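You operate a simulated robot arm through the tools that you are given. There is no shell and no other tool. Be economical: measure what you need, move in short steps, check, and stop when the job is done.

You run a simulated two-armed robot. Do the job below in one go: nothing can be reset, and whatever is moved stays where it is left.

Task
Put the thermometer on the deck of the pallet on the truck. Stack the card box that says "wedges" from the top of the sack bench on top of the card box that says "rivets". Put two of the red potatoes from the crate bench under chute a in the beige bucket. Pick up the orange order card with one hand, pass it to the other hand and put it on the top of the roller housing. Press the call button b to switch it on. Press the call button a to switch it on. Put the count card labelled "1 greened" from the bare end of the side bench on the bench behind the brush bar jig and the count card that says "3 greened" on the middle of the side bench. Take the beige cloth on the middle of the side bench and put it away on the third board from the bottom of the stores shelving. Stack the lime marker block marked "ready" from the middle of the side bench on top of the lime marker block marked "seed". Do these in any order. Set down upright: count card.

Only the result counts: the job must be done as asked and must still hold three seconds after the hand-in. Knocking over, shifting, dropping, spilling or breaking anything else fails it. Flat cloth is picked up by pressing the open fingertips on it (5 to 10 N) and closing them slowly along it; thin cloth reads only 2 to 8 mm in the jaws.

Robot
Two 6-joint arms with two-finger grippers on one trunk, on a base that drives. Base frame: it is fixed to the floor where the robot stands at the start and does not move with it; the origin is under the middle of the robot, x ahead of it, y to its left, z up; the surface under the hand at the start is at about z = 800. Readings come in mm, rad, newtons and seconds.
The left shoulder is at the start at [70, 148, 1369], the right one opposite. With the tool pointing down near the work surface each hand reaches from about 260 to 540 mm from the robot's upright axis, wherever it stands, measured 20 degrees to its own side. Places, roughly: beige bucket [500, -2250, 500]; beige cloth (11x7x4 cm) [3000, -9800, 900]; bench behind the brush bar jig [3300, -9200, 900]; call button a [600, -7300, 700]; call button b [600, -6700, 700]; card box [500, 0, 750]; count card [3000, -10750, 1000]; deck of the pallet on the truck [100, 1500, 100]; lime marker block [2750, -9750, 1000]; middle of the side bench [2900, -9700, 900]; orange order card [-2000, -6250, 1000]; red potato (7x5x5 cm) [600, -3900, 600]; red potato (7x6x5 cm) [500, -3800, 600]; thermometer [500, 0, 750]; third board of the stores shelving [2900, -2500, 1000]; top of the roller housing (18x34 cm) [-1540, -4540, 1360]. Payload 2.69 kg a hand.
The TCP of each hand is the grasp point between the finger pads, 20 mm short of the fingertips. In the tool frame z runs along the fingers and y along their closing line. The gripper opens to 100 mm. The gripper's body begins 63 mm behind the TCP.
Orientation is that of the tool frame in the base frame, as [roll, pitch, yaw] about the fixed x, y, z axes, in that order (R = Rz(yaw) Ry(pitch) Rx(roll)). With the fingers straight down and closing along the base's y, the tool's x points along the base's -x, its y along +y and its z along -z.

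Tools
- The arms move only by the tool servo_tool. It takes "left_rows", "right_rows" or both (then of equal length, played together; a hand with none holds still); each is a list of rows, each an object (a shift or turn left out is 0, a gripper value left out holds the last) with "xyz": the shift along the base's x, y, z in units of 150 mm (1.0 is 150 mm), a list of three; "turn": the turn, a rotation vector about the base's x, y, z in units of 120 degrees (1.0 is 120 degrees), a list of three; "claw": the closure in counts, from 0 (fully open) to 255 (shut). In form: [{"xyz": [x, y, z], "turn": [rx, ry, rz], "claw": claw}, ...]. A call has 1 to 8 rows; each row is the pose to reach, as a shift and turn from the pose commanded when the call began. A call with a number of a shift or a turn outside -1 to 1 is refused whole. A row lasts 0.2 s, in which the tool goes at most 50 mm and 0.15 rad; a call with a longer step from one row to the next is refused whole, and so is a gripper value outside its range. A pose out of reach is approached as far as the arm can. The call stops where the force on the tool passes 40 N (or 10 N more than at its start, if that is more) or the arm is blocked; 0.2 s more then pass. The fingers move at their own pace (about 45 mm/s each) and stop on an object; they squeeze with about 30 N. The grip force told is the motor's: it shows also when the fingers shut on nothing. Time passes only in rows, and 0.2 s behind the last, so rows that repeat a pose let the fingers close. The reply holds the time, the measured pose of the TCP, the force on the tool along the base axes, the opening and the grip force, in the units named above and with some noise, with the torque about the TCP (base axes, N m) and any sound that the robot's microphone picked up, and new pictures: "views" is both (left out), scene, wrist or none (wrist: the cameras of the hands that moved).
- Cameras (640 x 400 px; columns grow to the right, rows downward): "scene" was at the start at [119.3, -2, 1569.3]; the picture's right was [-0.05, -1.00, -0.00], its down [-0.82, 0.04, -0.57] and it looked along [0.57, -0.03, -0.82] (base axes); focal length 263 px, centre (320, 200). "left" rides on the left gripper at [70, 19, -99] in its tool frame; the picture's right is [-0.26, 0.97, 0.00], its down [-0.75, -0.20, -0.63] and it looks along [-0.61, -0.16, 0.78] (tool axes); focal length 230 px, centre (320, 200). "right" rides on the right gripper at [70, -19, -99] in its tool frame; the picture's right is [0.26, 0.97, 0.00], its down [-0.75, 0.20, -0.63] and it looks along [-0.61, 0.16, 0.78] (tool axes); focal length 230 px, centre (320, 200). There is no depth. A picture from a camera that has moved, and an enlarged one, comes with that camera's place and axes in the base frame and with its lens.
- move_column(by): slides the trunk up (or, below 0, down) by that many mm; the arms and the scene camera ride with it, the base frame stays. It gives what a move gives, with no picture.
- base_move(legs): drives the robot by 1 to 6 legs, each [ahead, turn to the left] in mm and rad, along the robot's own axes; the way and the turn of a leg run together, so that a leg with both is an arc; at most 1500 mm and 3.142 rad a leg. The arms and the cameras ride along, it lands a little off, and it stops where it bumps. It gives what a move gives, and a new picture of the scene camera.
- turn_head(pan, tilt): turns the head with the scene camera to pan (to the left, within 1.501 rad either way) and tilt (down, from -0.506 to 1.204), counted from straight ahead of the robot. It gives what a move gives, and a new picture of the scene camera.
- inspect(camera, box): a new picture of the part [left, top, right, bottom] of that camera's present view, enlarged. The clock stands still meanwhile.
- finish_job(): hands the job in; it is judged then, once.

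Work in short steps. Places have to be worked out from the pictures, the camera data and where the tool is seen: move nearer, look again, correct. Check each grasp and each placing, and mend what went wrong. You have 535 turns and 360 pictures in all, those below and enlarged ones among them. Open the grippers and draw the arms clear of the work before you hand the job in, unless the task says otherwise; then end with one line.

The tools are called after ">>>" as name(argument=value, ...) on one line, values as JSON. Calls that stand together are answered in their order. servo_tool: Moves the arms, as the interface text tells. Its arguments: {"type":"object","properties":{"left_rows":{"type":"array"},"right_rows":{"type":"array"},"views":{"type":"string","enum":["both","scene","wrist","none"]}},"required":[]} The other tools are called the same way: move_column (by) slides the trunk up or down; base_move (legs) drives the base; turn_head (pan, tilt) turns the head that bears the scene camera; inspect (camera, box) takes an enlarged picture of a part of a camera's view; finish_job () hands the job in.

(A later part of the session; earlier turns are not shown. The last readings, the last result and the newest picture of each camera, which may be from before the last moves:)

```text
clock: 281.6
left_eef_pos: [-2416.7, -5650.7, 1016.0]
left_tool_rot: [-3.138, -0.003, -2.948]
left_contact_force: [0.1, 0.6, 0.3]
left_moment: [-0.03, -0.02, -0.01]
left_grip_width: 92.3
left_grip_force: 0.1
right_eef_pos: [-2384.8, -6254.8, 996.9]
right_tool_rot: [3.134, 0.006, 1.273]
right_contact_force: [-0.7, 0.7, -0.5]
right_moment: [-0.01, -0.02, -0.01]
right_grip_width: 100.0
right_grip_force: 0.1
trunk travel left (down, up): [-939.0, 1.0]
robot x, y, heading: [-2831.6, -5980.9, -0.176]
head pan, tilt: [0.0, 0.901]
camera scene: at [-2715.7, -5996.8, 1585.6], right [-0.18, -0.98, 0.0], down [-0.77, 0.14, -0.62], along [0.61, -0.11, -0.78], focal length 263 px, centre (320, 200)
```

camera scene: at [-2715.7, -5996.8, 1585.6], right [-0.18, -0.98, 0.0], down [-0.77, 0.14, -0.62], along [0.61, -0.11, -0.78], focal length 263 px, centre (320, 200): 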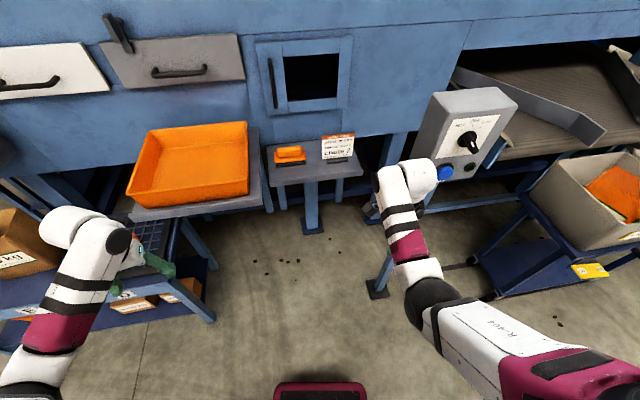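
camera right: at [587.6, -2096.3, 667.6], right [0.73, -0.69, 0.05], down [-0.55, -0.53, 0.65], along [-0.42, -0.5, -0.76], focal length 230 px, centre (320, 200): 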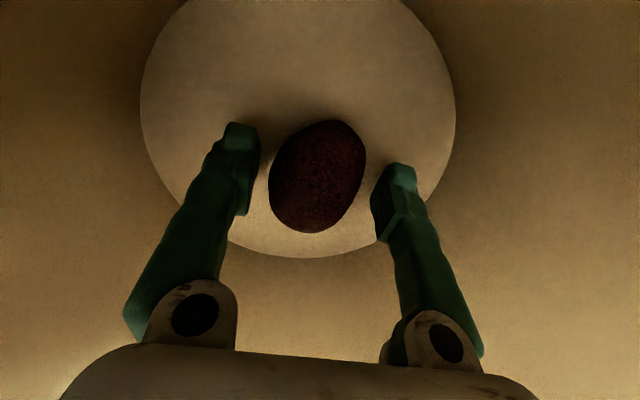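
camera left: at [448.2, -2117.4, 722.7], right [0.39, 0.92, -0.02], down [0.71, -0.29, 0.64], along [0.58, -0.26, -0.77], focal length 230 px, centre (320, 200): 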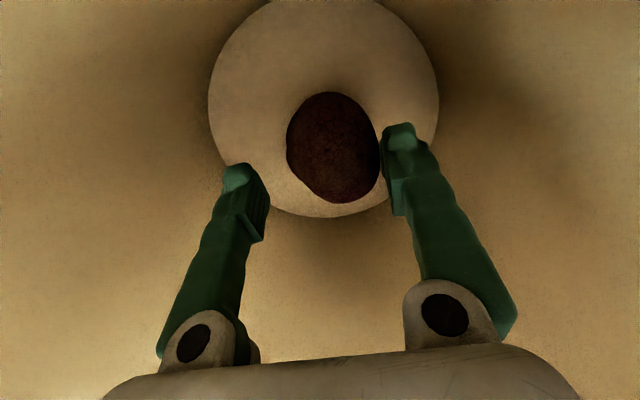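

Approach: turn +0.1 and drive ~395 mm so the right hand ends just short of the card.

>>> base_move(legs=[[0, 0.1], [395, 0]])

>>> inspect(camera="right", box=[0, 0, 640, 400])

```text
clock: 284.4
left_eef_pos: [-2088.0, -5637.5, 1012.8]
left_tool_rot: [3.139, -0.029, -2.852]
left_contact_force: [-5.7, 2.0, -0.1]
left_moment: [-0.05, 0.07, -0.22]
left_grip_width: 90.6
left_grip_force: 0.0
right_eef_pos: [-1986.7, -6237.4, 994.9]
right_tool_rot: [3.138, 0.003, 1.379]
right_contact_force: [0.1, -0.5, 0.2]
right_moment: [-0.01, 0.04, 0.0]
right_grip_width: 100.0
right_grip_force: 0.2
trunk travel left (down, up): [-939.0, 1.0]
robot x, y, heading: [-2466.3, -6008.6, -0.072]
head pan, tilt: [0.0, 0.901]
stopped in leg 2: the force on the tool passed its limit at 56 N (the readings are from after the stop); the commanded pose is now the measured one
camera scene: at [-2341.0, -6015.6, 1585.2], right [-0.07, -1.0, 0.0], down [-0.78, 0.06, -0.62], along [0.62, -0.04, -0.78], focal length 263 px, centre (320, 200)
```

scene: 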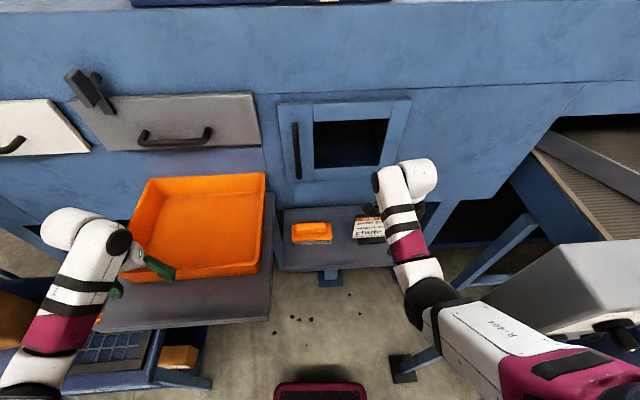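

```text
1.00 times, centred on (320, 200) of right (not enlarged: the box is as wide or as high as the picture)
camera zoom: at [-1992.6, -6164.8, 1093.8], right [1.0, 0.07, 0.0], down [0.05, -0.77, 0.63], along [0.05, -0.63, -0.77], focal length 230 px, centre (320, 200)
```

zoom: 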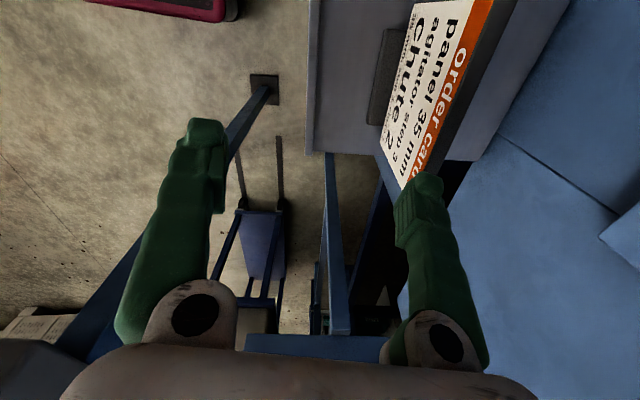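

The left hand touched the orange tray's rim. Retreat to the former viewpoint and compare the tray's position with the earlier pictures.

>>> base_move(legs=[[-365, 0], [0, -0.1]])

>>> inspect(camera="scene", box=[100, 90, 380, 260])

```text
clock: 287.3
left_eef_pos: [-2410.1, -5650.3, 1011.8]
left_tool_rot: [-3.14, -0.029, -2.958]
left_contact_force: [0.1, -0.2, 0.0]
left_moment: [-0.04, 0.01, 0.03]
left_grip_width: 92.3
left_grip_force: 0.0
right_eef_pos: [-2374.2, -6254.4, 995.5]
right_tool_rot: [3.136, 0.007, 1.271]
right_contact_force: [-0.4, 0.6, 0.9]
right_moment: [0.0, -0.01, -0.02]
right_grip_width: 100.0
right_grip_force: 0.0
trunk travel left (down, up): [-939.0, 1.0]
robot x, y, heading: [-2824.5, -5982.9, -0.181]
head pan, tilt: [0.0, 0.901]
camera scene: at [-2702.5, -5995.1, 1585.2], right [-0.18, -0.98, 0.0], down [-0.77, 0.14, -0.62], along [0.61, -0.11, -0.78], focal length 263 px, centre (320, 200)
```

scene: 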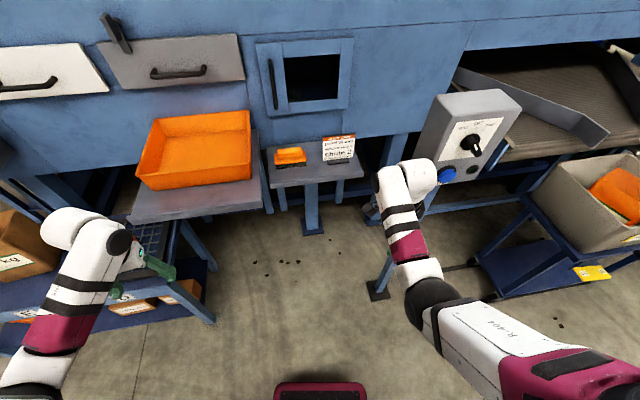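

```text
2.29 times, centred on (240, 175) of scene
camera zoom: at [-2702.5, -5995.1, 1585.2], right [-0.18, -0.98, 0.0], down [-0.77, 0.14, -0.62], along [0.61, -0.11, -0.78], focal length 601 px, centre (503, 257)
```

zoom: 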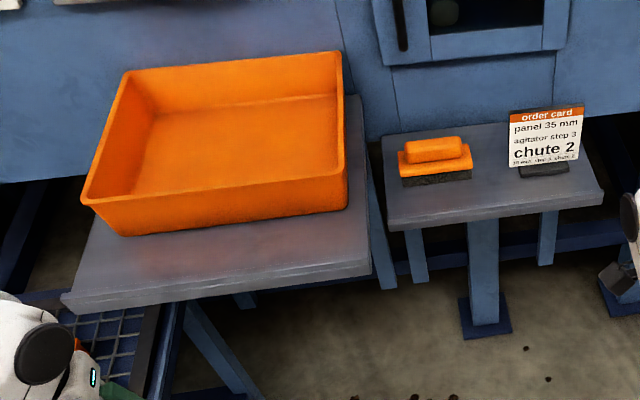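

The tray was pushed ~73 mm away (same viewpoint comparison). I'll pull it back: pose the left hand high and forward first.

>>> servo_tool(left_rows=[{"xyz": [0.2, -0.2, 0.08], "claw": 255}, {"xyz": [0.4, -0.42, 0.12]}, {"xyz": [0.6, -0.65, 0.16]}, {"xyz": [0.8, -0.88, 0.2]}], views="none")

>>> servo_tool(left_rows=[{"xyz": [0.1, -0.25, 0.03]}, {"xyz": [0.16, -0.53, 0.05]}, {"xyz": [0.16, -0.53, 0.05]}], views="none")

```text
clock: 288.3
left_eef_pos: [-2283.4, -5787.4, 1034.7]
left_tool_rot: [3.137, -0.025, -2.961]
left_contact_force: [-0.6, 0.4, -0.1]
left_moment: [0.02, 0.03, 0.01]
left_grip_width: 3.6
left_grip_force: 0.1
left hand out of reach, approached as far as the arm can: row 1, 2, 3, 4
right_eef_pos: [-2373.9, -6260.8, 994.9]
right_tool_rot: [3.14, 0.002, 1.269]
right_contact_force: [0.5, 0.2, -0.2]
right_moment: [0.02, 0.03, -0.02]
right_grip_width: 99.8
right_grip_force: 0.0
trunk travel left (down, up): [-939.0, 1.0]
robot x, y, heading: [-2825.5, -5977.1, -0.178]
head pan, tilt: [0.0, 0.901]
```

```text
clock: 289.1
left_eef_pos: [-2259.5, -5862.7, 1042.3]
left_tool_rot: [3.141, -0.027, -2.959]
left_contact_force: [-0.4, -0.2, -0.7]
left_moment: [-0.01, 0.04, 0.01]
left_grip_width: 0.0
left_grip_force: 29.4
right_eef_pos: [-2374.7, -6256.9, 995.2]
right_tool_rot: [3.137, 0.006, 1.271]
right_contact_force: [0.7, 0.0, 0.0]
right_moment: [0.01, 0.0, 0.0]
right_grip_width: 100.3
right_grip_force: 0.0
trunk travel left (down, up): [-939.0, 1.0]
robot x, y, heading: [-2823.0, -5979.4, -0.178]
head pan, tilt: [0.0, 0.901]
```

Drive so that the left fingertips go over the tray's front rim into the tray.

>>> base_move(legs=[[0, 0.373], [285, 0], [0, -0.195]])

>>> inspect(camera="left", box=[0, 0, 640, 400])

```text
clock: 293.0
left_eef_pos: [-2003.6, -5708.0, 1040.8]
left_tool_rot: [3.141, -0.026, -2.782]
left_contact_force: [0.1, 0.2, -0.7]
left_moment: [-0.03, 0.04, 0.0]
left_grip_width: 0.0
left_grip_force: 29.3
right_eef_pos: [-2048.8, -6117.0, 997.1]
right_tool_rot: [3.135, 0.006, 1.449]
right_contact_force: [-0.4, 1.0, 0.1]
right_moment: [-0.03, 0.01, 0.01]
right_grip_width: 100.3
right_grip_force: 0.1
trunk travel left (down, up): [-939.0, 1.0]
robot x, y, heading: [-2540.5, -5927.4, -0.002]
head pan, tilt: [0.0, 0.901]
camera scene: at [-2416.7, -5919.5, 1585.2], right [0.0, -1.0, 0.0], down [-0.78, 0.0, -0.62], along [0.62, 0.0, -0.78], focal length 263 px, centre (320, 200)
```

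scene: 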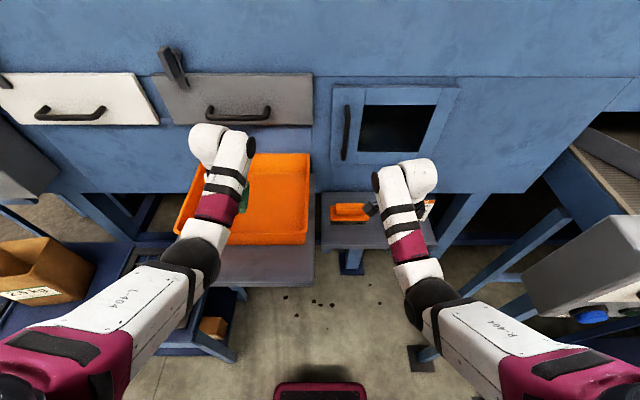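

```text
1.00 times, centred on (320, 200) of left (not enlarged: the box is as wide or as high as the picture)
camera zoom: at [-2071.9, -5714.4, 1141.8], right [-0.1, 1.0, -0.01], down [0.79, 0.08, 0.61], along [0.61, 0.05, -0.79], focal length 230 px, centre (320, 200)
```

zoom: 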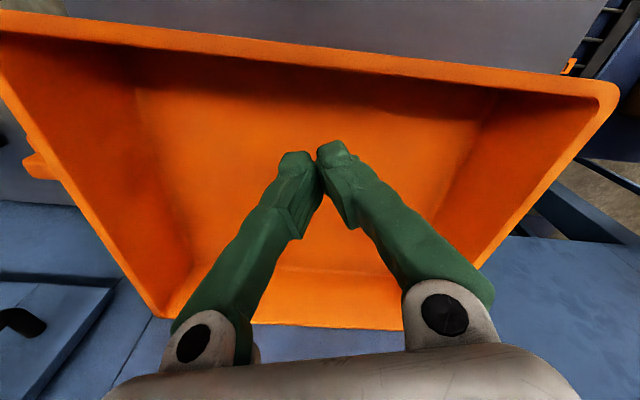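

Fingertips are inside the tray. Lower, then pull back with the base in two steps.

>>> servo_tool(left_rows=[{"xyz": [0, 0, -0.25]}, {"xyz": [0, 0, -0.5]}, {"xyz": [0, 0, -0.5]}], views="none")

>>> base_move(legs=[[-75, 0]])

>>> inspect(camera="left", box=[0, 0, 640, 400])

```text
clock: 293.8
left_eef_pos: [-2004.1, -5711.6, 967.8]
left_tool_rot: [3.139, -0.026, -2.782]
left_contact_force: [0.1, 0.2, -0.4]
left_moment: [0.02, 0.01, 0.02]
left_grip_width: 0.0
left_grip_force: 29.5
right_eef_pos: [-2046.6, -6119.6, 993.9]
right_tool_rot: [3.139, 0.0, 1.448]
right_contact_force: [0.3, -0.1, 0.5]
right_moment: [0.01, 0.0, 0.0]
right_grip_width: 100.3
right_grip_force: 0.0
trunk travel left (down, up): [-939.0, 1.0]
robot x, y, heading: [-2538.5, -5925.6, 0.0]
head pan, tilt: [0.0, 0.901]
```

```text
clock: 294.8
left_eef_pos: [-2067.1, -5710.2, 960.7]
left_tool_rot: [3.137, -0.037, -2.782]
left_contact_force: [0.4, 0.2, 0.0]
left_moment: [0.0, 0.02, 0.0]
left_grip_width: 0.1
left_grip_force: 29.1
right_eef_pos: [-2111.6, -6118.8, 989.5]
right_tool_rot: [-3.133, 0.003, 1.449]
right_contact_force: [0.6, 0.0, -0.1]
right_moment: [0.01, 0.05, 0.0]
right_grip_width: 100.1
right_grip_force: 0.0
trunk travel left (down, up): [-939.0, 1.0]
robot x, y, heading: [-2614.0, -5923.5, -0.004]
head pan, tilt: [0.0, 0.901]
camera scene: at [-2472.8, -5922.5, 1584.3], right [0.0, -1.0, 0.0], down [-0.79, 0.0, -0.61], along [0.61, 0.0, -0.79], focal length 263 px, centre (320, 200)
```

scene: 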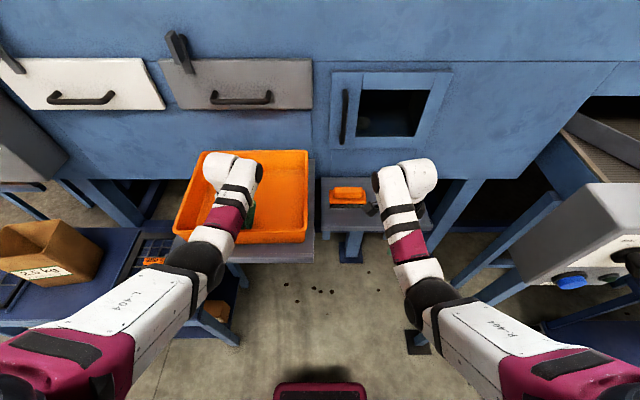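

```text
1.00 times, centred on (320, 200) of left (not enlarged: the box is as wide or as high as the picture)
camera zoom: at [-2134.4, -5717.1, 1062.9], right [-0.1, 1.0, 0.0], down [0.8, 0.08, 0.6], along [0.6, 0.06, -0.8], focal length 230 px, centre (320, 200)
```

zoom: 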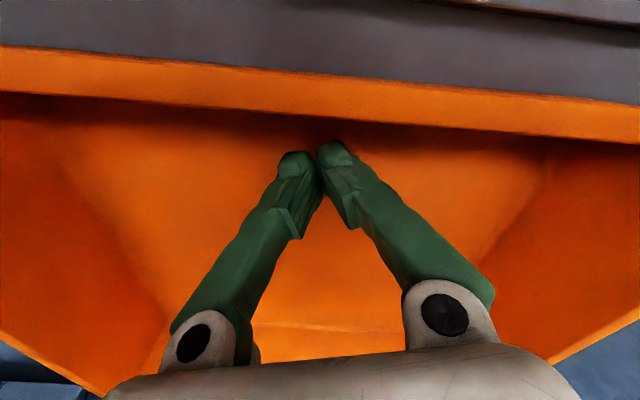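

Tray moved back by ≈63 mm; ~10 mm more, then verify from the reference viewpoint.

>>> base_move(legs=[[-11, 0]])

>>> servo_tool(left_rows=[{"xyz": [0.05, 0, 0.05]}, {"xyz": [0.1, 0, 0.3]}, {"xyz": [0.15, 0, 0.55]}], views="none")

```text
clock: 295.6
left_eef_pos: [-2084.7, -5711.0, 965.7]
left_tool_rot: [3.14, -0.031, -2.782]
left_contact_force: [1.6, -1.2, -1.0]
left_moment: [-0.01, 0.01, 0.01]
left_grip_width: 0.0
left_grip_force: 29.6
right_eef_pos: [-2128.5, -6118.5, 991.9]
right_tool_rot: [-3.139, 0.005, 1.447]
right_contact_force: [1.4, 0.2, -1.1]
right_moment: [0.03, 0.07, -0.02]
right_grip_width: 99.9
right_grip_force: 0.1
trunk travel left (down, up): [-939.0, 1.0]
robot x, y, heading: [-2629.0, -5922.1, -0.0]
head pan, tilt: [0.0, 0.901]
camera scene: at [-2494.5, -5922.9, 1584.4], right [0.0, -1.0, 0.0], down [-0.79, 0.0, -0.62], along [0.62, 0.0, -0.79], focal length 263 px, centre (320, 200)
```

scene: 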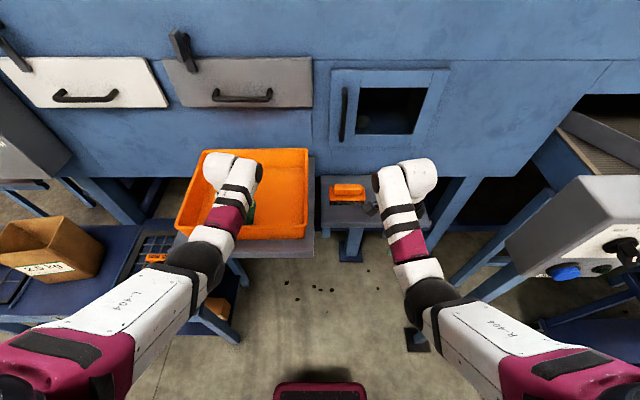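

```text
clock: 296.4
left_eef_pos: [-2064.6, -5711.4, 1050.9]
left_tool_rot: [3.139, -0.028, -2.783]
left_contact_force: [0.2, -0.5, 0.4]
left_moment: [0.01, 0.01, 0.0]
left_grip_width: 0.0
left_grip_force: 29.0
right_eef_pos: [-2132.0, -6119.6, 993.4]
right_tool_rot: [3.138, 0.004, 1.45]
right_contact_force: [-0.4, -0.2, -0.4]
right_moment: [-0.02, -0.02, 0.03]
right_grip_width: 99.9
right_grip_force: 0.0
trunk travel left (down, up): [-939.0, 1.0]
robot x, y, heading: [-2625.1, -5923.8, 0.0]
head pan, tilt: [0.0, 0.901]
```

Return to the reference viewpoint to compare.

>>> base_move(legs=[[-100, 0], [0, 0.46], [-116, 0], [0, -0.64]])

>>> inspect(camera="scene", box=[100, 90, 380, 260])

```text
clock: 301.4
left_eef_pos: [-2242.7, -5864.0, 1050.3]
left_tool_rot: [3.14, -0.023, -2.959]
left_contact_force: [-0.4, 0.2, 0.7]
left_moment: [0.01, 0.0, -0.02]
left_grip_width: 0.0
left_grip_force: 30.0
right_eef_pos: [-2381.2, -6254.1, 996.1]
right_tool_rot: [3.136, 0.004, 1.274]
right_contact_force: [0.1, -0.4, 0.0]
right_moment: [0.0, -0.02, -0.01]
right_grip_width: 100.1
right_grip_force: 0.1
trunk travel left (down, up): [-939.0, 1.0]
robot x, y, heading: [-2830.4, -5977.3, -0.177]
head pan, tilt: [0.0, 0.901]
camera scene: at [-2710.8, -5996.4, 1585.3], right [-0.18, -0.98, 0.0], down [-0.77, 0.14, -0.62], along [0.61, -0.11, -0.78], focal length 263 px, centre (320, 200)
```

scene: 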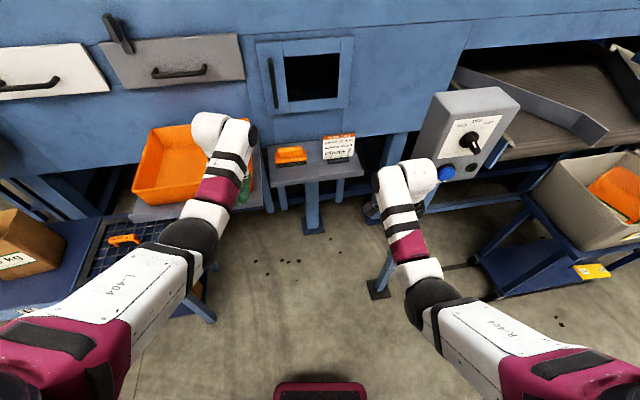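

```text
2.29 times, centred on (240, 175) of scene
camera zoom: at [-2710.8, -5996.4, 1585.3], right [-0.18, -0.98, 0.0], down [-0.77, 0.14, -0.62], along [0.61, -0.11, -0.78], focal length 601 px, centre (503, 257)
```

zoom: 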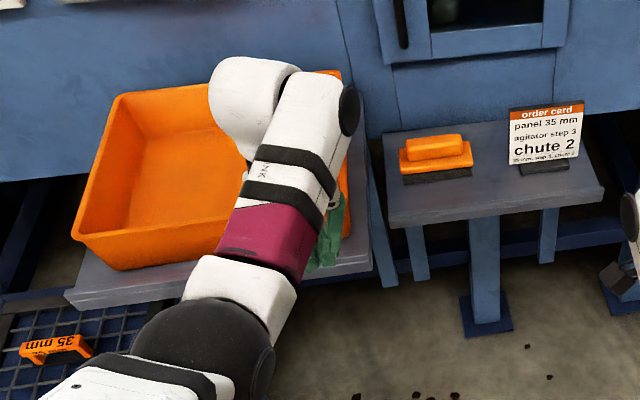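

The tray is back within ~10 mm of its original place. Now approach the card again, with the left hand high above the tray (tips ≈1030).

>>> base_move(legs=[[0, 0.1], [365, 0]])

>>> inspect(camera="right", box=[0, 0, 640, 400])

```text
clock: 304.3
left_eef_pos: [-1896.4, -5835.8, 1052.4]
left_tool_rot: [3.138, -0.024, -2.861]
left_contact_force: [-0.8, 0.2, 0.1]
left_moment: [-0.03, 0.0, 0.02]
left_grip_width: 0.0
left_grip_force: 29.7
right_eef_pos: [-1995.6, -6237.2, 995.6]
right_tool_rot: [3.135, 0.004, 1.371]
right_contact_force: [-0.5, 0.2, -0.3]
right_moment: [0.0, -0.01, 0.0]
right_grip_width: 100.1
right_grip_force: 0.0
trunk travel left (down, up): [-939.0, 1.0]
robot x, y, heading: [-2468.5, -6004.8, -0.08]
head pan, tilt: [0.0, 0.901]
camera scene: at [-2349.3, -6013.7, 1585.5], right [-0.08, -1.0, 0.0], down [-0.78, 0.06, -0.62], along [0.62, -0.05, -0.78], focal length 263 px, centre (320, 200)
```

scene: 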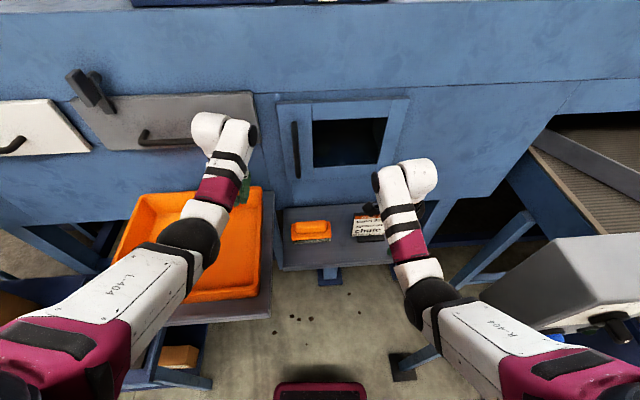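

```text
1.00 times, centred on (320, 200) of right (not enlarged: the box is as wide or as high as the picture)
camera zoom: at [-2000.4, -6165.5, 1095.3], right [1.0, 0.06, 0.01], down [0.04, -0.77, 0.63], along [0.04, -0.63, -0.77], focal length 230 px, centre (320, 200)
```

zoom: 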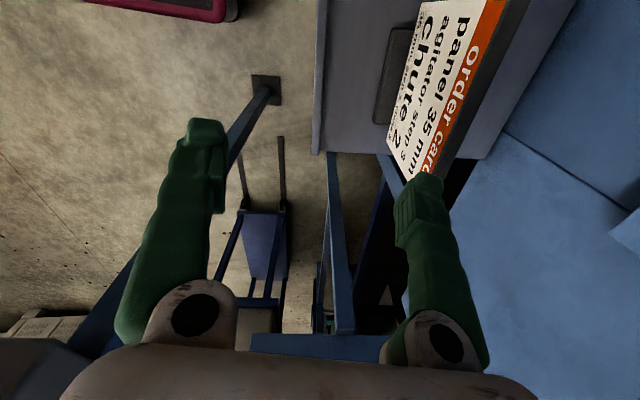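

Card's top edge runs along y at x≈-1908. Raise and move the right hand over it with closing direction along x.

>>> servo_tool(right_rows=[{"xyz": [0.0, 0, 0.2], "turn": [0, 0, 0.05]}, {"xyz": [0.2, 0.05, 0.25], "turn": [0, 0, 0.0955]}, {"xyz": [0.4, 0.1, 0.25], "turn": [0, 0, 0.0955]}, {"xyz": [0.58, 0.14, 0.25], "turn": [0, 0, 0.0955]}, {"xyz": [0.58, 0.14, 0.25], "turn": [0, 0, 0.0955]}], views="wrist")

```text
clock: 305.5
left_eef_pos: [-1894.3, -5837.0, 1051.9]
left_tool_rot: [3.14, -0.024, -2.86]
left_contact_force: [0.8, 0.3, -0.1]
left_moment: [0.01, -0.04, 0.01]
left_grip_width: 0.1
left_grip_force: 29.2
right_eef_pos: [-1905.7, -6215.6, 1031.9]
right_tool_rot: [3.135, 0.005, 1.572]
right_contact_force: [0.9, 0.1, 0.0]
right_moment: [0.01, 0.01, -0.05]
right_grip_width: 100.3
right_grip_force: 0.0
trunk travel left (down, up): [-939.0, 1.0]
robot x, y, heading: [-2468.1, -6006.1, -0.078]
head pan, tilt: [0.0, 0.901]
camera right: at [-1926.0, -6146.3, 1130.7], right [0.97, 0.26, 0.01], down [0.2, -0.75, 0.63], along [0.17, -0.61, -0.77], focal length 230 px, centre (320, 200)
```

right: 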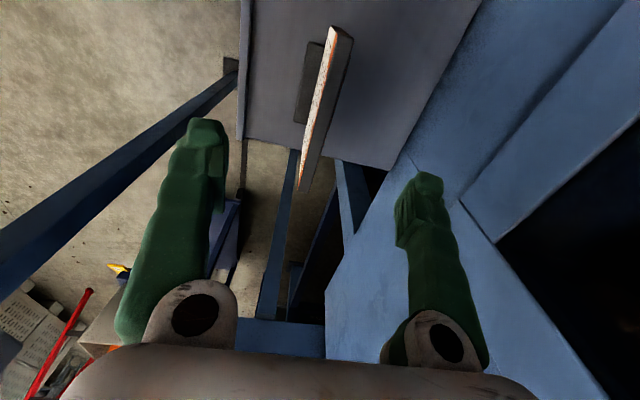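

Card runs y -6150…-6274 at x≈-1909. Shift and descend to z≈943, then close.

>>> servo_tool(right_rows=[{"xyz": [-0.02, -0.06, -0.25]}, {"xyz": [-0.02, -0.06, -0.5]}, {"xyz": [-0.02, -0.06, -0.59]}, {"xyz": [-0.02, -0.06, -0.59]}], views="wrist")

```text
clock: 306.5
left_eef_pos: [-1893.8, -5836.6, 1051.7]
left_tool_rot: [3.141, -0.025, -2.86]
left_contact_force: [-0.8, 0.1, 0.3]
left_moment: [-0.01, 0.0, -0.01]
left_grip_width: 0.2
left_grip_force: 29.2
right_eef_pos: [-1915.9, -6228.6, 961.6]
right_tool_rot: [3.136, 0.003, 1.571]
right_contact_force: [-0.5, 1.2, 0.3]
right_moment: [-0.03, 0.0, -0.03]
right_grip_width: 100.3
right_grip_force: 0.2
right hand out of reach, approached as far as the arm can: row 2, 3, 4
trunk travel left (down, up): [-939.0, 1.0]
robot x, y, heading: [-2472.6, -6006.5, -0.077]
head pan, tilt: [0.0, 0.901]
camera right: at [-1936.1, -6159.4, 1060.7], right [0.97, 0.26, 0.0], down [0.2, -0.75, 0.63], along [0.17, -0.61, -0.77], focal length 230 px, centre (320, 200)
```

right: 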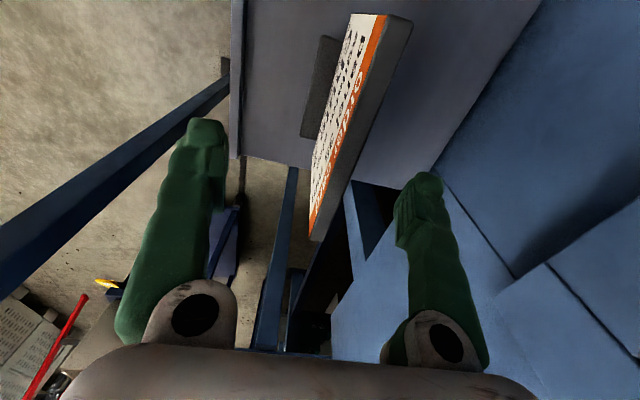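

Use base +7 mm and trunk −20 mm to finish the approach, then close.

>>> base_move(legs=[[7, 0]])

>>> move_column(by=-20)

>>> servo_tool(right_rows=[{"claw": 120}, {"claw": 160}, {"claw": 200}, {"claw": 255}, {"claw": 255}, {"claw": 255}, {"claw": 255}], views="wrist")

```text
clock: 307.2
left_eef_pos: [-1888.2, -5836.1, 1052.0]
left_tool_rot: [3.14, -0.024, -2.861]
left_contact_force: [0.4, 0.0, 0.7]
left_moment: [0.03, -0.01, 0.0]
left_grip_width: 0.0
left_grip_force: 29.5
right_eef_pos: [-1910.8, -6229.5, 961.7]
right_tool_rot: [3.136, 0.003, 1.571]
right_contact_force: [-0.5, -0.6, -0.1]
right_moment: [0.02, 0.02, -0.01]
right_grip_width: 100.0
right_grip_force: 0.0
trunk travel left (down, up): [-939.0, 1.0]
robot x, y, heading: [-2462.4, -6008.9, -0.076]
head pan, tilt: [0.0, 0.901]
camera scene: at [-2340.7, -6014.0, 1585.4], right [-0.08, -1.0, 0.0], down [-0.78, 0.06, -0.62], along [0.62, -0.05, -0.78], focal length 263 px, centre (320, 200)
```

scene: 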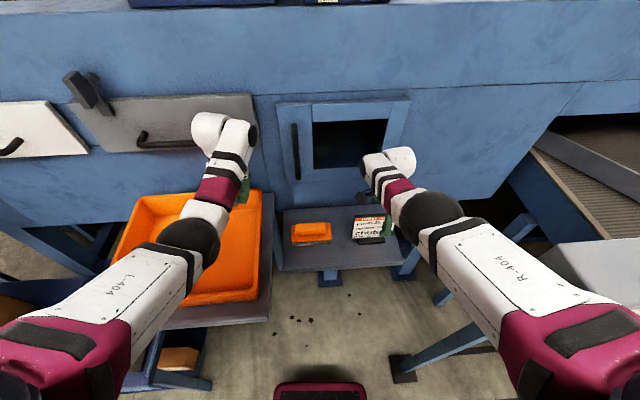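

```text
clock: 307.9
left_eef_pos: [-1886.6, -5837.0, 1030.9]
left_tool_rot: [3.139, -0.025, -2.862]
left_contact_force: [0.0, -0.4, 0.7]
left_moment: [-0.01, 0.02, -0.01]
left_grip_width: 0.0
left_grip_force: 29.6
right_eef_pos: [-1909.6, -6229.1, 940.4]
right_tool_rot: [3.135, 0.003, 1.57]
right_contact_force: [0.0, 0.4, -0.2]
right_moment: [-0.02, -0.01, -0.02]
right_grip_width: 100.1
right_grip_force: 0.0
trunk travel left (down, up): [-919.0, 21.0]
robot x, y, heading: [-2463.4, -6004.9, -0.077]
head pan, tilt: [0.0, 0.901]
```

```text
clock: 309.5
left_eef_pos: [-1886.3, -5837.2, 1030.8]
left_tool_rot: [3.139, -0.027, -2.86]
left_contact_force: [0.0, -0.4, 0.6]
left_moment: [-0.01, 0.02, -0.04]
left_grip_width: 0.0
left_grip_force: 29.3
right_eef_pos: [-1909.9, -6230.3, 941.0]
right_tool_rot: [3.136, 0.003, 1.571]
right_contact_force: [0.4, 1.4, -0.4]
right_moment: [0.03, 0.0, -0.01]
right_grip_width: 10.2
right_grip_force: 29.2
trunk travel left (down, up): [-919.0, 21.0]
robot x, y, heading: [-2464.1, -6004.8, -0.082]
head pan, tilt: [0.0, 0.901]
camera right: at [-1929.2, -6159.9, 1040.7], right [0.97, 0.26, 0.0], down [0.2, -0.75, 0.63], along [0.17, -0.61, -0.77], focal length 230 px, centre (320, 200)
```

right: 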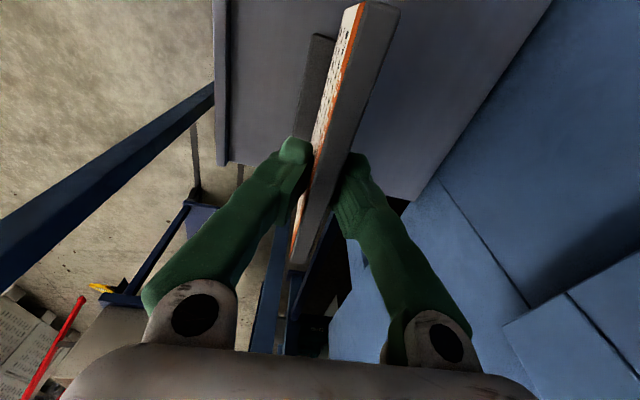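

Gripped (10 mm thick). Raise and back out.

>>> move_column(by=20)

>>> base_move(legs=[[-500, 0]])

>>> inspect(camera="right", box=[0, 0, 640, 400])

```text
clock: 310.1
left_eef_pos: [-1887.2, -5836.7, 1052.0]
left_tool_rot: [3.14, -0.027, -2.859]
left_contact_force: [0.0, 0.2, -0.2]
left_moment: [-0.02, -0.02, 0.03]
left_grip_width: 0.0
left_grip_force: 29.4
right_eef_pos: [-1909.8, -6228.6, 961.7]
right_tool_rot: [3.137, 0.004, 1.569]
right_contact_force: [-0.3, 0.0, -0.7]
right_moment: [0.01, 0.01, 0.03]
right_grip_width: 10.8
right_grip_force: 30.5
trunk travel left (down, up): [-939.0, 1.0]
robot x, y, heading: [-2458.6, -6007.4, -0.083]
head pan, tilt: [0.0, 0.901]
```

```text
clock: 313.1
left_eef_pos: [-2387.2, -5794.2, 1049.9]
left_tool_rot: [3.138, -0.028, -2.851]
left_contact_force: [-0.6, 0.4, -0.2]
left_moment: [-0.03, 0.02, -0.02]
left_grip_width: 0.0
left_grip_force: 29.4
right_eef_pos: [-2406.6, -6187.6, 959.5]
right_tool_rot: [3.139, 0.004, 1.579]
right_contact_force: [0.3, -0.1, -0.8]
right_moment: [-0.03, 0.0, 0.01]
right_grip_width: 10.4
right_grip_force: 30.1
trunk travel left (down, up): [-939.0, 1.0]
robot x, y, heading: [-2960.6, -5970.2, -0.071]
head pan, tilt: [0.0, 0.901]
camera scene: at [-2837.1, -5975.9, 1585.0], right [-0.07, -1.0, 0.0], down [-0.78, 0.05, -0.62], along [0.62, -0.04, -0.78], focal length 263 px, centre (320, 200)
```

scene: 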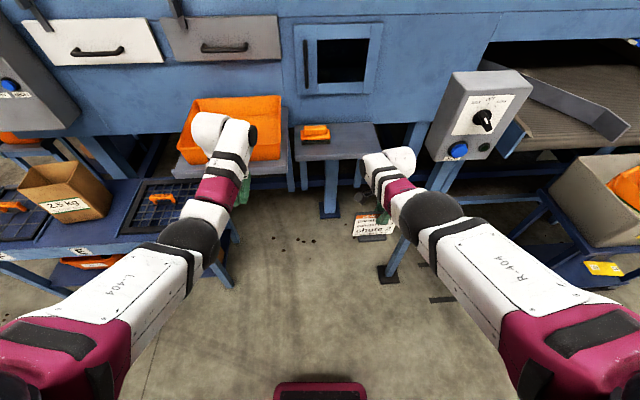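

```text
1.00 times, centred on (320, 200) of right (not enlarged: the box is as wide or as high as the picture)
camera zoom: at [-2427.0, -6117.5, 1059.8], right [0.96, 0.27, 0.0], down [0.21, -0.75, 0.63], along [0.17, -0.61, -0.77], focal length 230 px, centre (320, 200)
```

zoom: 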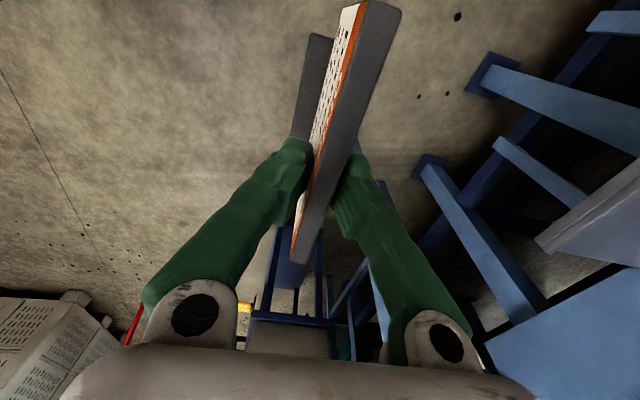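

Card secure. Now set up the handover: yaw the left hand +1.28 rad and bring the right hand slightly closer.

>>> servo_tool(left_rows=[{"claw": 0, "turn": [0, 0, 0.07]}, {"turn": [0, 0, 0.14]}, {"turn": [0, 0, 0.21], "xyz": [0, 0, -0.1]}, {"turn": [0, 0, 0.28], "xyz": [0, 0, -0.2]}, {"turn": [0, 0, 0.35], "xyz": [0, 0, -0.3]}, {"turn": [0, 0, 0.42], "xyz": [0, 0, -0.4]}, {"turn": [0, 0, 0.49], "xyz": [0, 0, -0.5]}, {"turn": [0, 0, 0.56], "xyz": [0, 0, -0.5]}], views="none")

>>> servo_tool(left_rows=[{"turn": [0, 0, 0.05]}, {"turn": [-0.065, 0, 0.05]}, {"turn": [-0.13, 0, 0.05]}, {"turn": [-0.195, 0, 0.05]}, {"turn": [-0.26, 0, 0.05]}], views="scene")

```text
clock: 314.9
left_eef_pos: [-2389.6, -5793.6, 976.2]
left_tool_rot: [3.14, -0.026, -1.674]
left_contact_force: [-0.3, -0.1, 0.2]
left_moment: [-0.03, 0.01, -0.02]
left_grip_width: 99.8
left_grip_force: 0.1
right_eef_pos: [-2408.2, -6185.9, 961.3]
right_tool_rot: [3.134, 0.003, 1.58]
right_contact_force: [0.4, -0.1, -0.1]
right_moment: [0.01, 0.01, 0.0]
right_grip_width: 10.8
right_grip_force: 30.4
trunk travel left (down, up): [-939.0, 1.0]
robot x, y, heading: [-2960.6, -5967.5, -0.075]
head pan, tilt: [0.0, 0.901]
```

```text
clock: 316.1
left_eef_pos: [-2390.3, -5793.8, 975.4]
left_tool_rot: [-3.113, -0.573, -1.58]
left_contact_force: [-0.3, 0.0, 0.6]
left_moment: [0.03, -0.04, 0.02]
left_grip_width: 100.1
left_grip_force: 0.1
right_eef_pos: [-2409.0, -6186.4, 961.8]
right_tool_rot: [3.137, 0.003, 1.582]
right_contact_force: [0.3, 0.8, -0.5]
right_moment: [-0.02, 0.0, -0.02]
right_grip_width: 10.7
right_grip_force: 30.4
trunk travel left (down, up): [-939.0, 1.0]
robot x, y, heading: [-2964.8, -5962.7, -0.071]
head pan, tilt: [0.0, 0.901]
camera scene: at [-2839.3, -5974.5, 1585.2], right [-0.07, -1.0, 0.0], down [-0.78, 0.05, -0.62], along [0.62, -0.04, -0.78], focal length 263 px, centre (320, 200)
```

scene: 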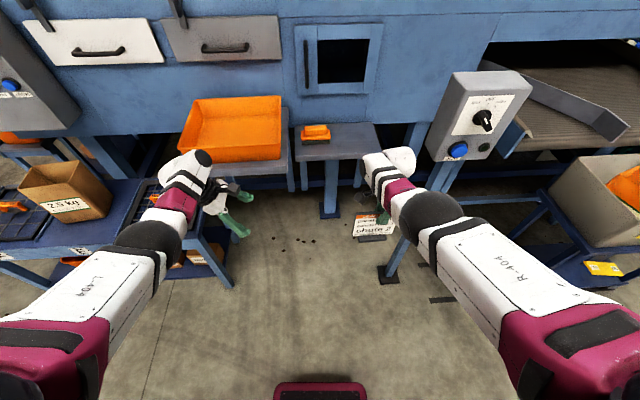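

Continue tipping the left hand to horizontal (pointing -y) while moving it toward the card.

>>> servo_tool(left_rows=[{"turn": [-0.065, 0, 0], "xyz": [0, -0.15, -0.05]}, {"turn": [-0.13, 0, 0], "xyz": [-0.03, -0.3, -0.1]}, {"turn": [-0.195, 0, 0], "xyz": [-0.06, -0.45, -0.15]}, {"turn": [-0.26, 0, 0], "xyz": [-0.08, -0.6, -0.2]}, {"turn": [-0.325, 0, 0], "xyz": [-0.1, -0.75, -0.25]}, {"turn": [-0.39, 0, 0], "xyz": [-0.12, -0.9, -0.3]}, {"turn": [-0.45, 0, 0], "xyz": [-0.12, -1.0, -0.37]}], views="scene")

```text
clock: 317.7
left_eef_pos: [-2479.7, -5947.3, 993.6]
left_tool_rot: [-2.98, -1.514, -1.706]
left_contact_force: [1.3, 0.8, 0.4]
left_moment: [0.02, 0.0, 0.01]
left_grip_width: 100.1
left_grip_force: 0.1
left hand out of reach, approached as far as the arm can: row 1, 2, 3, 4, 5, 6, 7
right_eef_pos: [-2408.1, -6187.2, 960.7]
right_tool_rot: [3.136, 0.003, 1.58]
right_contact_force: [0.4, 0.1, -0.7]
right_moment: [-0.02, 0.0, 0.03]
right_grip_width: 10.5
right_grip_force: 30.2
trunk travel left (down, up): [-939.0, 1.0]
robot x, y, heading: [-2961.5, -5966.2, -0.076]
head pan, tilt: [0.0, 0.901]
camera scene: at [-2840.1, -5975.9, 1585.3], right [-0.07, -1.0, 0.0], down [-0.78, 0.05, -0.62], along [0.62, -0.04, -0.78], focal length 263 px, centre (320, 200)
```

scene: 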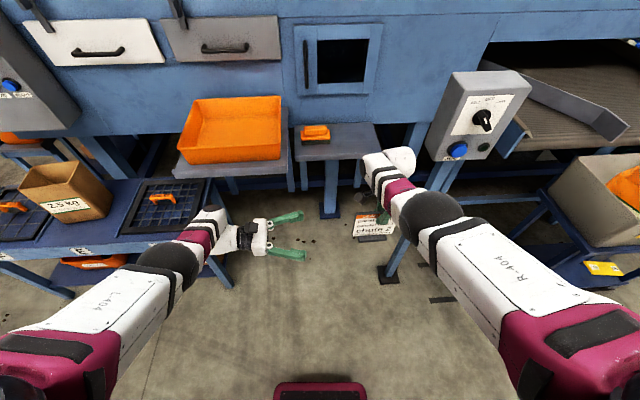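

Left hand is horizontal now, but at its reach limit in x. Bring the card (right hand) to x≈-2480, y≈-6135, z≈1000.

>>> servo_tool(right_rows=[{"xyz": [-0.16, 0.12, 0.1]}, {"xyz": [-0.32, 0.24, 0.2]}, {"xyz": [-0.48, 0.34, 0.27]}, {"xyz": [-0.48, 0.34, 0.27]}], left_rows=[{"xyz": [0, 0, 0]}, {"xyz": [0, 0, -0.1]}, {"xyz": [0, 0, -0.2]}, {"xyz": [0, 0, -0.2]}], views="both")

```text
clock: 318.7
left_eef_pos: [-2490.4, -5946.4, 980.9]
left_tool_rot: [-3.0, -1.509, -1.685]
left_contact_force: [0.5, -0.1, 0.4]
left_moment: [0.01, 0.02, 0.02]
left_grip_width: 100.4
left_grip_force: 0.2
left hand out of reach, approached as far as the arm can: row 2, 3, 4
right_eef_pos: [-2478.7, -6136.9, 999.8]
right_tool_rot: [3.138, 0.004, 1.58]
right_contact_force: [-0.8, 0.2, -0.8]
right_moment: [0.02, 0.02, -0.02]
right_grip_width: 10.6
right_grip_force: 30.6
trunk travel left (down, up): [-939.0, 1.0]
robot x, y, heading: [-2959.7, -5968.1, -0.068]
head pan, tilt: [0.0, 0.901]
camera scene: at [-2838.9, -5976.7, 1585.1], right [-0.07, -1.0, 0.0], down [-0.78, 0.05, -0.62], along [0.62, -0.04, -0.78], focal length 263 px, centre (320, 200)
camera right: at [-2500.2, -6067.8, 1100.2], right [0.96, 0.27, 0.0], down [0.2, -0.75, 0.63], along [0.17, -0.61, -0.77], focal length 230 px, centre (320, 200)
camera left: at [-2511.1, -5852.6, 1056.0], right [-0.96, -0.01, -0.27], down [0.19, 0.68, -0.71], along [0.19, -0.73, -0.65], focal length 230 px, centre (320, 200)
```

scene: 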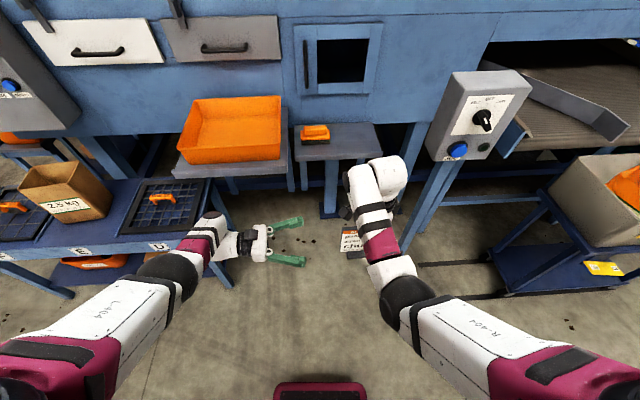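
right: 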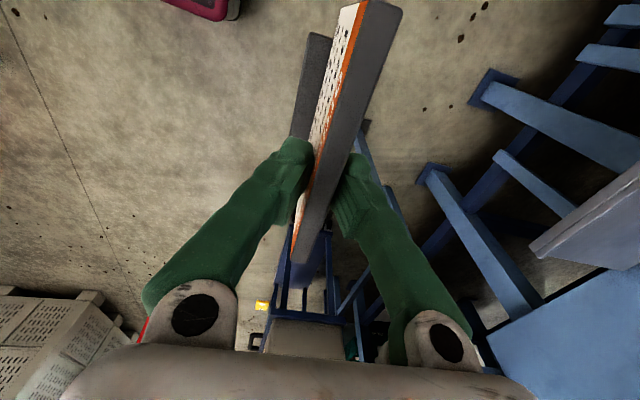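
left: 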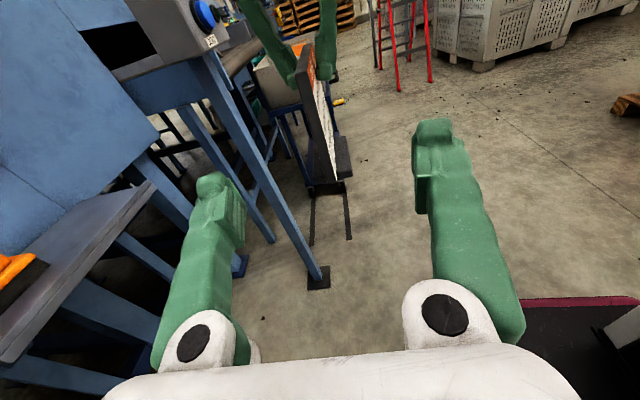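

Good view: card ahead between the left fingers. Advance the left hand -y by ~115 mm onto the card's edge.

>>> servo_tool(left_rows=[{"xyz": [0.05, -0.25, -0.05]}, {"xyz": [0.1, -0.5, -0.1]}, {"xyz": [0.12, -0.7, -0.12]}], views="wrist")

```text
clock: 319.5
left_eef_pos: [-2481.7, -6031.1, 996.7]
left_tool_rot: [-2.997, -1.509, -1.691]
left_contact_force: [-0.8, 0.5, 0.0]
left_moment: [0.02, 0.0, 0.01]
left_grip_width: 100.1
left_grip_force: 0.0
left hand out of reach, approached as far as the arm can: row 1, 2, 3
right_eef_pos: [-2479.0, -6136.2, 1000.8]
right_tool_rot: [3.137, 0.005, 1.578]
right_contact_force: [-0.4, -0.1, -0.8]
right_moment: [-0.05, -0.01, 0.01]
right_grip_width: 10.7
right_grip_force: 30.0
trunk travel left (down, up): [-939.0, 1.0]
robot x, y, heading: [-2965.1, -5969.4, -0.071]
head pan, tilt: [0.0, 0.901]
camera left: at [-2502.6, -5937.2, 1071.1], right [-0.96, -0.01, -0.27], down [0.19, 0.68, -0.71], along [0.19, -0.73, -0.65], focal length 230 px, centre (320, 200)
```

left: 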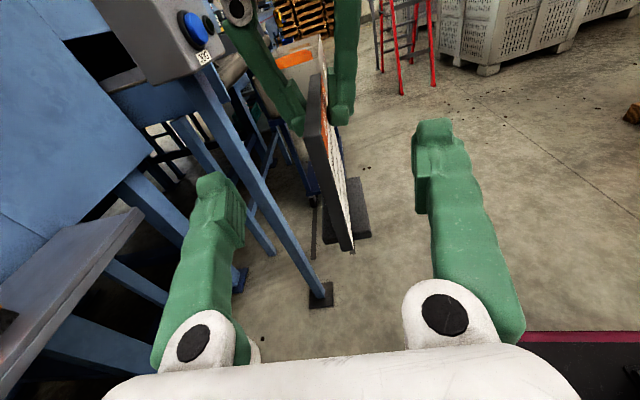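

Left at z≈997 is its limit—fine. Advance ~40 mm more so fingertips take the card's edge.

>>> servo_tool(left_rows=[{"xyz": [0.0, -0.14, 0.1]}, {"xyz": [0.0, -0.28, 0.1]}, {"xyz": [0.0, -0.28, 0.1]}], views="wrist")

```text
clock: 320.3
left_eef_pos: [-2481.3, -6070.5, 1011.8]
left_tool_rot: [-2.993, -1.511, -1.691]
left_contact_force: [0.0, 0.6, 0.7]
left_moment: [0.01, 0.01, 0.0]
left_grip_width: 99.7
left_grip_force: 0.1
right_eef_pos: [-2480.1, -6136.0, 1000.1]
right_tool_rot: [3.137, 0.003, 1.581]
right_contact_force: [0.3, -0.3, -1.2]
right_moment: [-0.02, -0.01, 0.01]
right_grip_width: 10.4
right_grip_force: 30.3
trunk travel left (down, up): [-939.0, 1.0]
robot x, y, heading: [-2962.6, -5968.8, -0.067]
head pan, tilt: [0.0, 0.901]
camera left: at [-2503.8, -5976.4, 1085.9], right [-0.96, -0.01, -0.27], down [0.19, 0.68, -0.71], along [0.19, -0.74, -0.65], focal length 230 px, centre (320, 200)
```

left: 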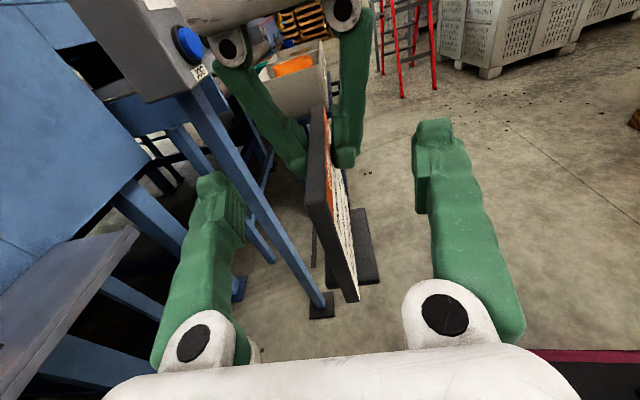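

Lower the left hand ~25 mm and close it on the card.

>>> servo_tool(left_rows=[{"xyz": [0.01, 0, -0.1]}, {"xyz": [0.01, 0, -0.17]}, {"xyz": [0.01, 0, -0.17]}], views="none")

>>> servo_tool(left_rows=[{"claw": 120}, {"claw": 160}, {"claw": 200}, {"claw": 255}, {"claw": 255}, {"claw": 255}, {"claw": 255}], views="both")

```text
clock: 321.1
left_eef_pos: [-2486.0, -6061.1, 996.0]
left_tool_rot: [-2.98, -1.511, -1.705]
left_contact_force: [0.3, 0.7, 0.3]
left_moment: [-0.01, -0.03, 0.01]
left_grip_width: 100.0
left_grip_force: 0.1
left hand out of reach, approached as far as the arm can: row 1, 2, 3
right_eef_pos: [-2479.9, -6137.2, 1000.7]
right_tool_rot: [3.136, 0.003, 1.579]
right_contact_force: [0.0, -0.3, -0.9]
right_moment: [-0.01, 0.0, 0.03]
right_grip_width: 10.7
right_grip_force: 30.1
trunk travel left (down, up): [-939.0, 1.0]
robot x, y, heading: [-2964.9, -5969.4, -0.065]
head pan, tilt: [0.0, 0.901]
```

```text
clock: 322.7
left_eef_pos: [-2484.7, -6064.0, 996.7]
left_tool_rot: [-2.972, -1.509, -1.715]
left_contact_force: [10.2, -4.0, -1.2]
left_moment: [0.13, -0.09, 0.23]
left_grip_width: 10.5
left_grip_force: 30.3
right_eef_pos: [-2480.8, -6136.2, 1001.3]
right_tool_rot: [3.141, 0.003, 1.581]
right_contact_force: [-11.0, 3.3, 2.1]
right_moment: [0.01, 0.12, 0.56]
right_grip_width: 11.0
right_grip_force: 30.5
trunk travel left (down, up): [-939.0, 1.0]
robot x, y, heading: [-2962.7, -5965.8, -0.066]
head pan, tilt: [0.0, 0.901]
camera scene: at [-2839.7, -5975.7, 1585.2], right [-0.07, -1.0, 0.0], down [-0.78, 0.05, -0.62], along [0.62, -0.04, -0.78], focal length 263 px, centre (320, 200)
camera left: at [-2505.8, -5969.0, 1072.0], right [-0.96, -0.01, -0.27], down [0.19, 0.68, -0.71], along [0.19, -0.73, -0.65], focal length 230 px, centre (320, 200)
```

scene: 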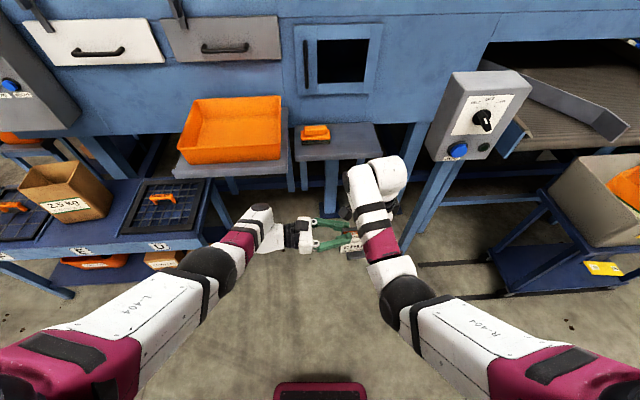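
left: 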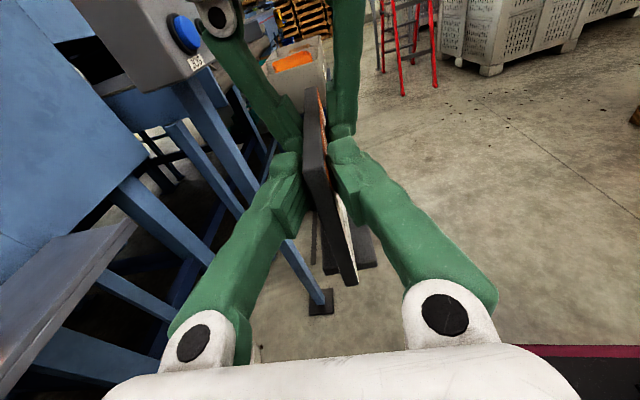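

Both hands hold it. Release the right hand and slide it away along -y.

>>> servo_tool(right_rows=[{"claw": 150}, {"claw": 80}, {"claw": 0}, {"claw": 0}, {"claw": 0}, {"xyz": [0, -0.25, 0]}, {"xyz": [0, -0.5, 0]}, {"xyz": [0, -0.75, 0]}], views="none")

>>> inspect(camera="left", box=[0, 0, 640, 400])

```text
clock: 324.5
left_eef_pos: [-2485.2, -6063.8, 996.8]
left_tool_rot: [-2.99, -1.509, -1.698]
left_contact_force: [0.0, -0.2, -0.5]
left_moment: [0.05, -0.03, 0.0]
left_grip_width: 10.6
left_grip_force: 30.3
right_eef_pos: [-2480.5, -6249.7, 1002.1]
right_tool_rot: [3.137, 0.002, 1.581]
right_contact_force: [-0.3, 0.3, -0.6]
right_moment: [-0.02, 0.0, 0.01]
right_grip_width: 100.0
right_grip_force: 0.0
trunk travel left (down, up): [-939.0, 1.0]
robot x, y, heading: [-2963.4, -5969.1, -0.07]
head pan, tilt: [0.0, 0.901]
```

```text
1.00 times, centred on (320, 200) of left (not enlarged: the box is as wide or as high as the picture)
camera zoom: at [-2506.3, -5970.4, 1071.8], right [-0.96, -0.01, -0.27], down [0.19, 0.68, -0.71], along [0.19, -0.73, -0.65], focal length 230 px, centre (320, 200)
```

zoom: 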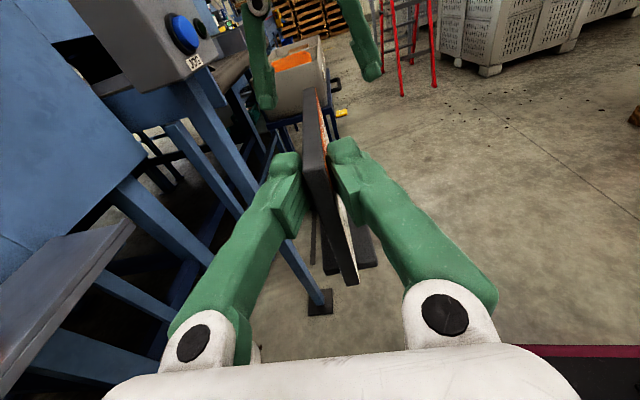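

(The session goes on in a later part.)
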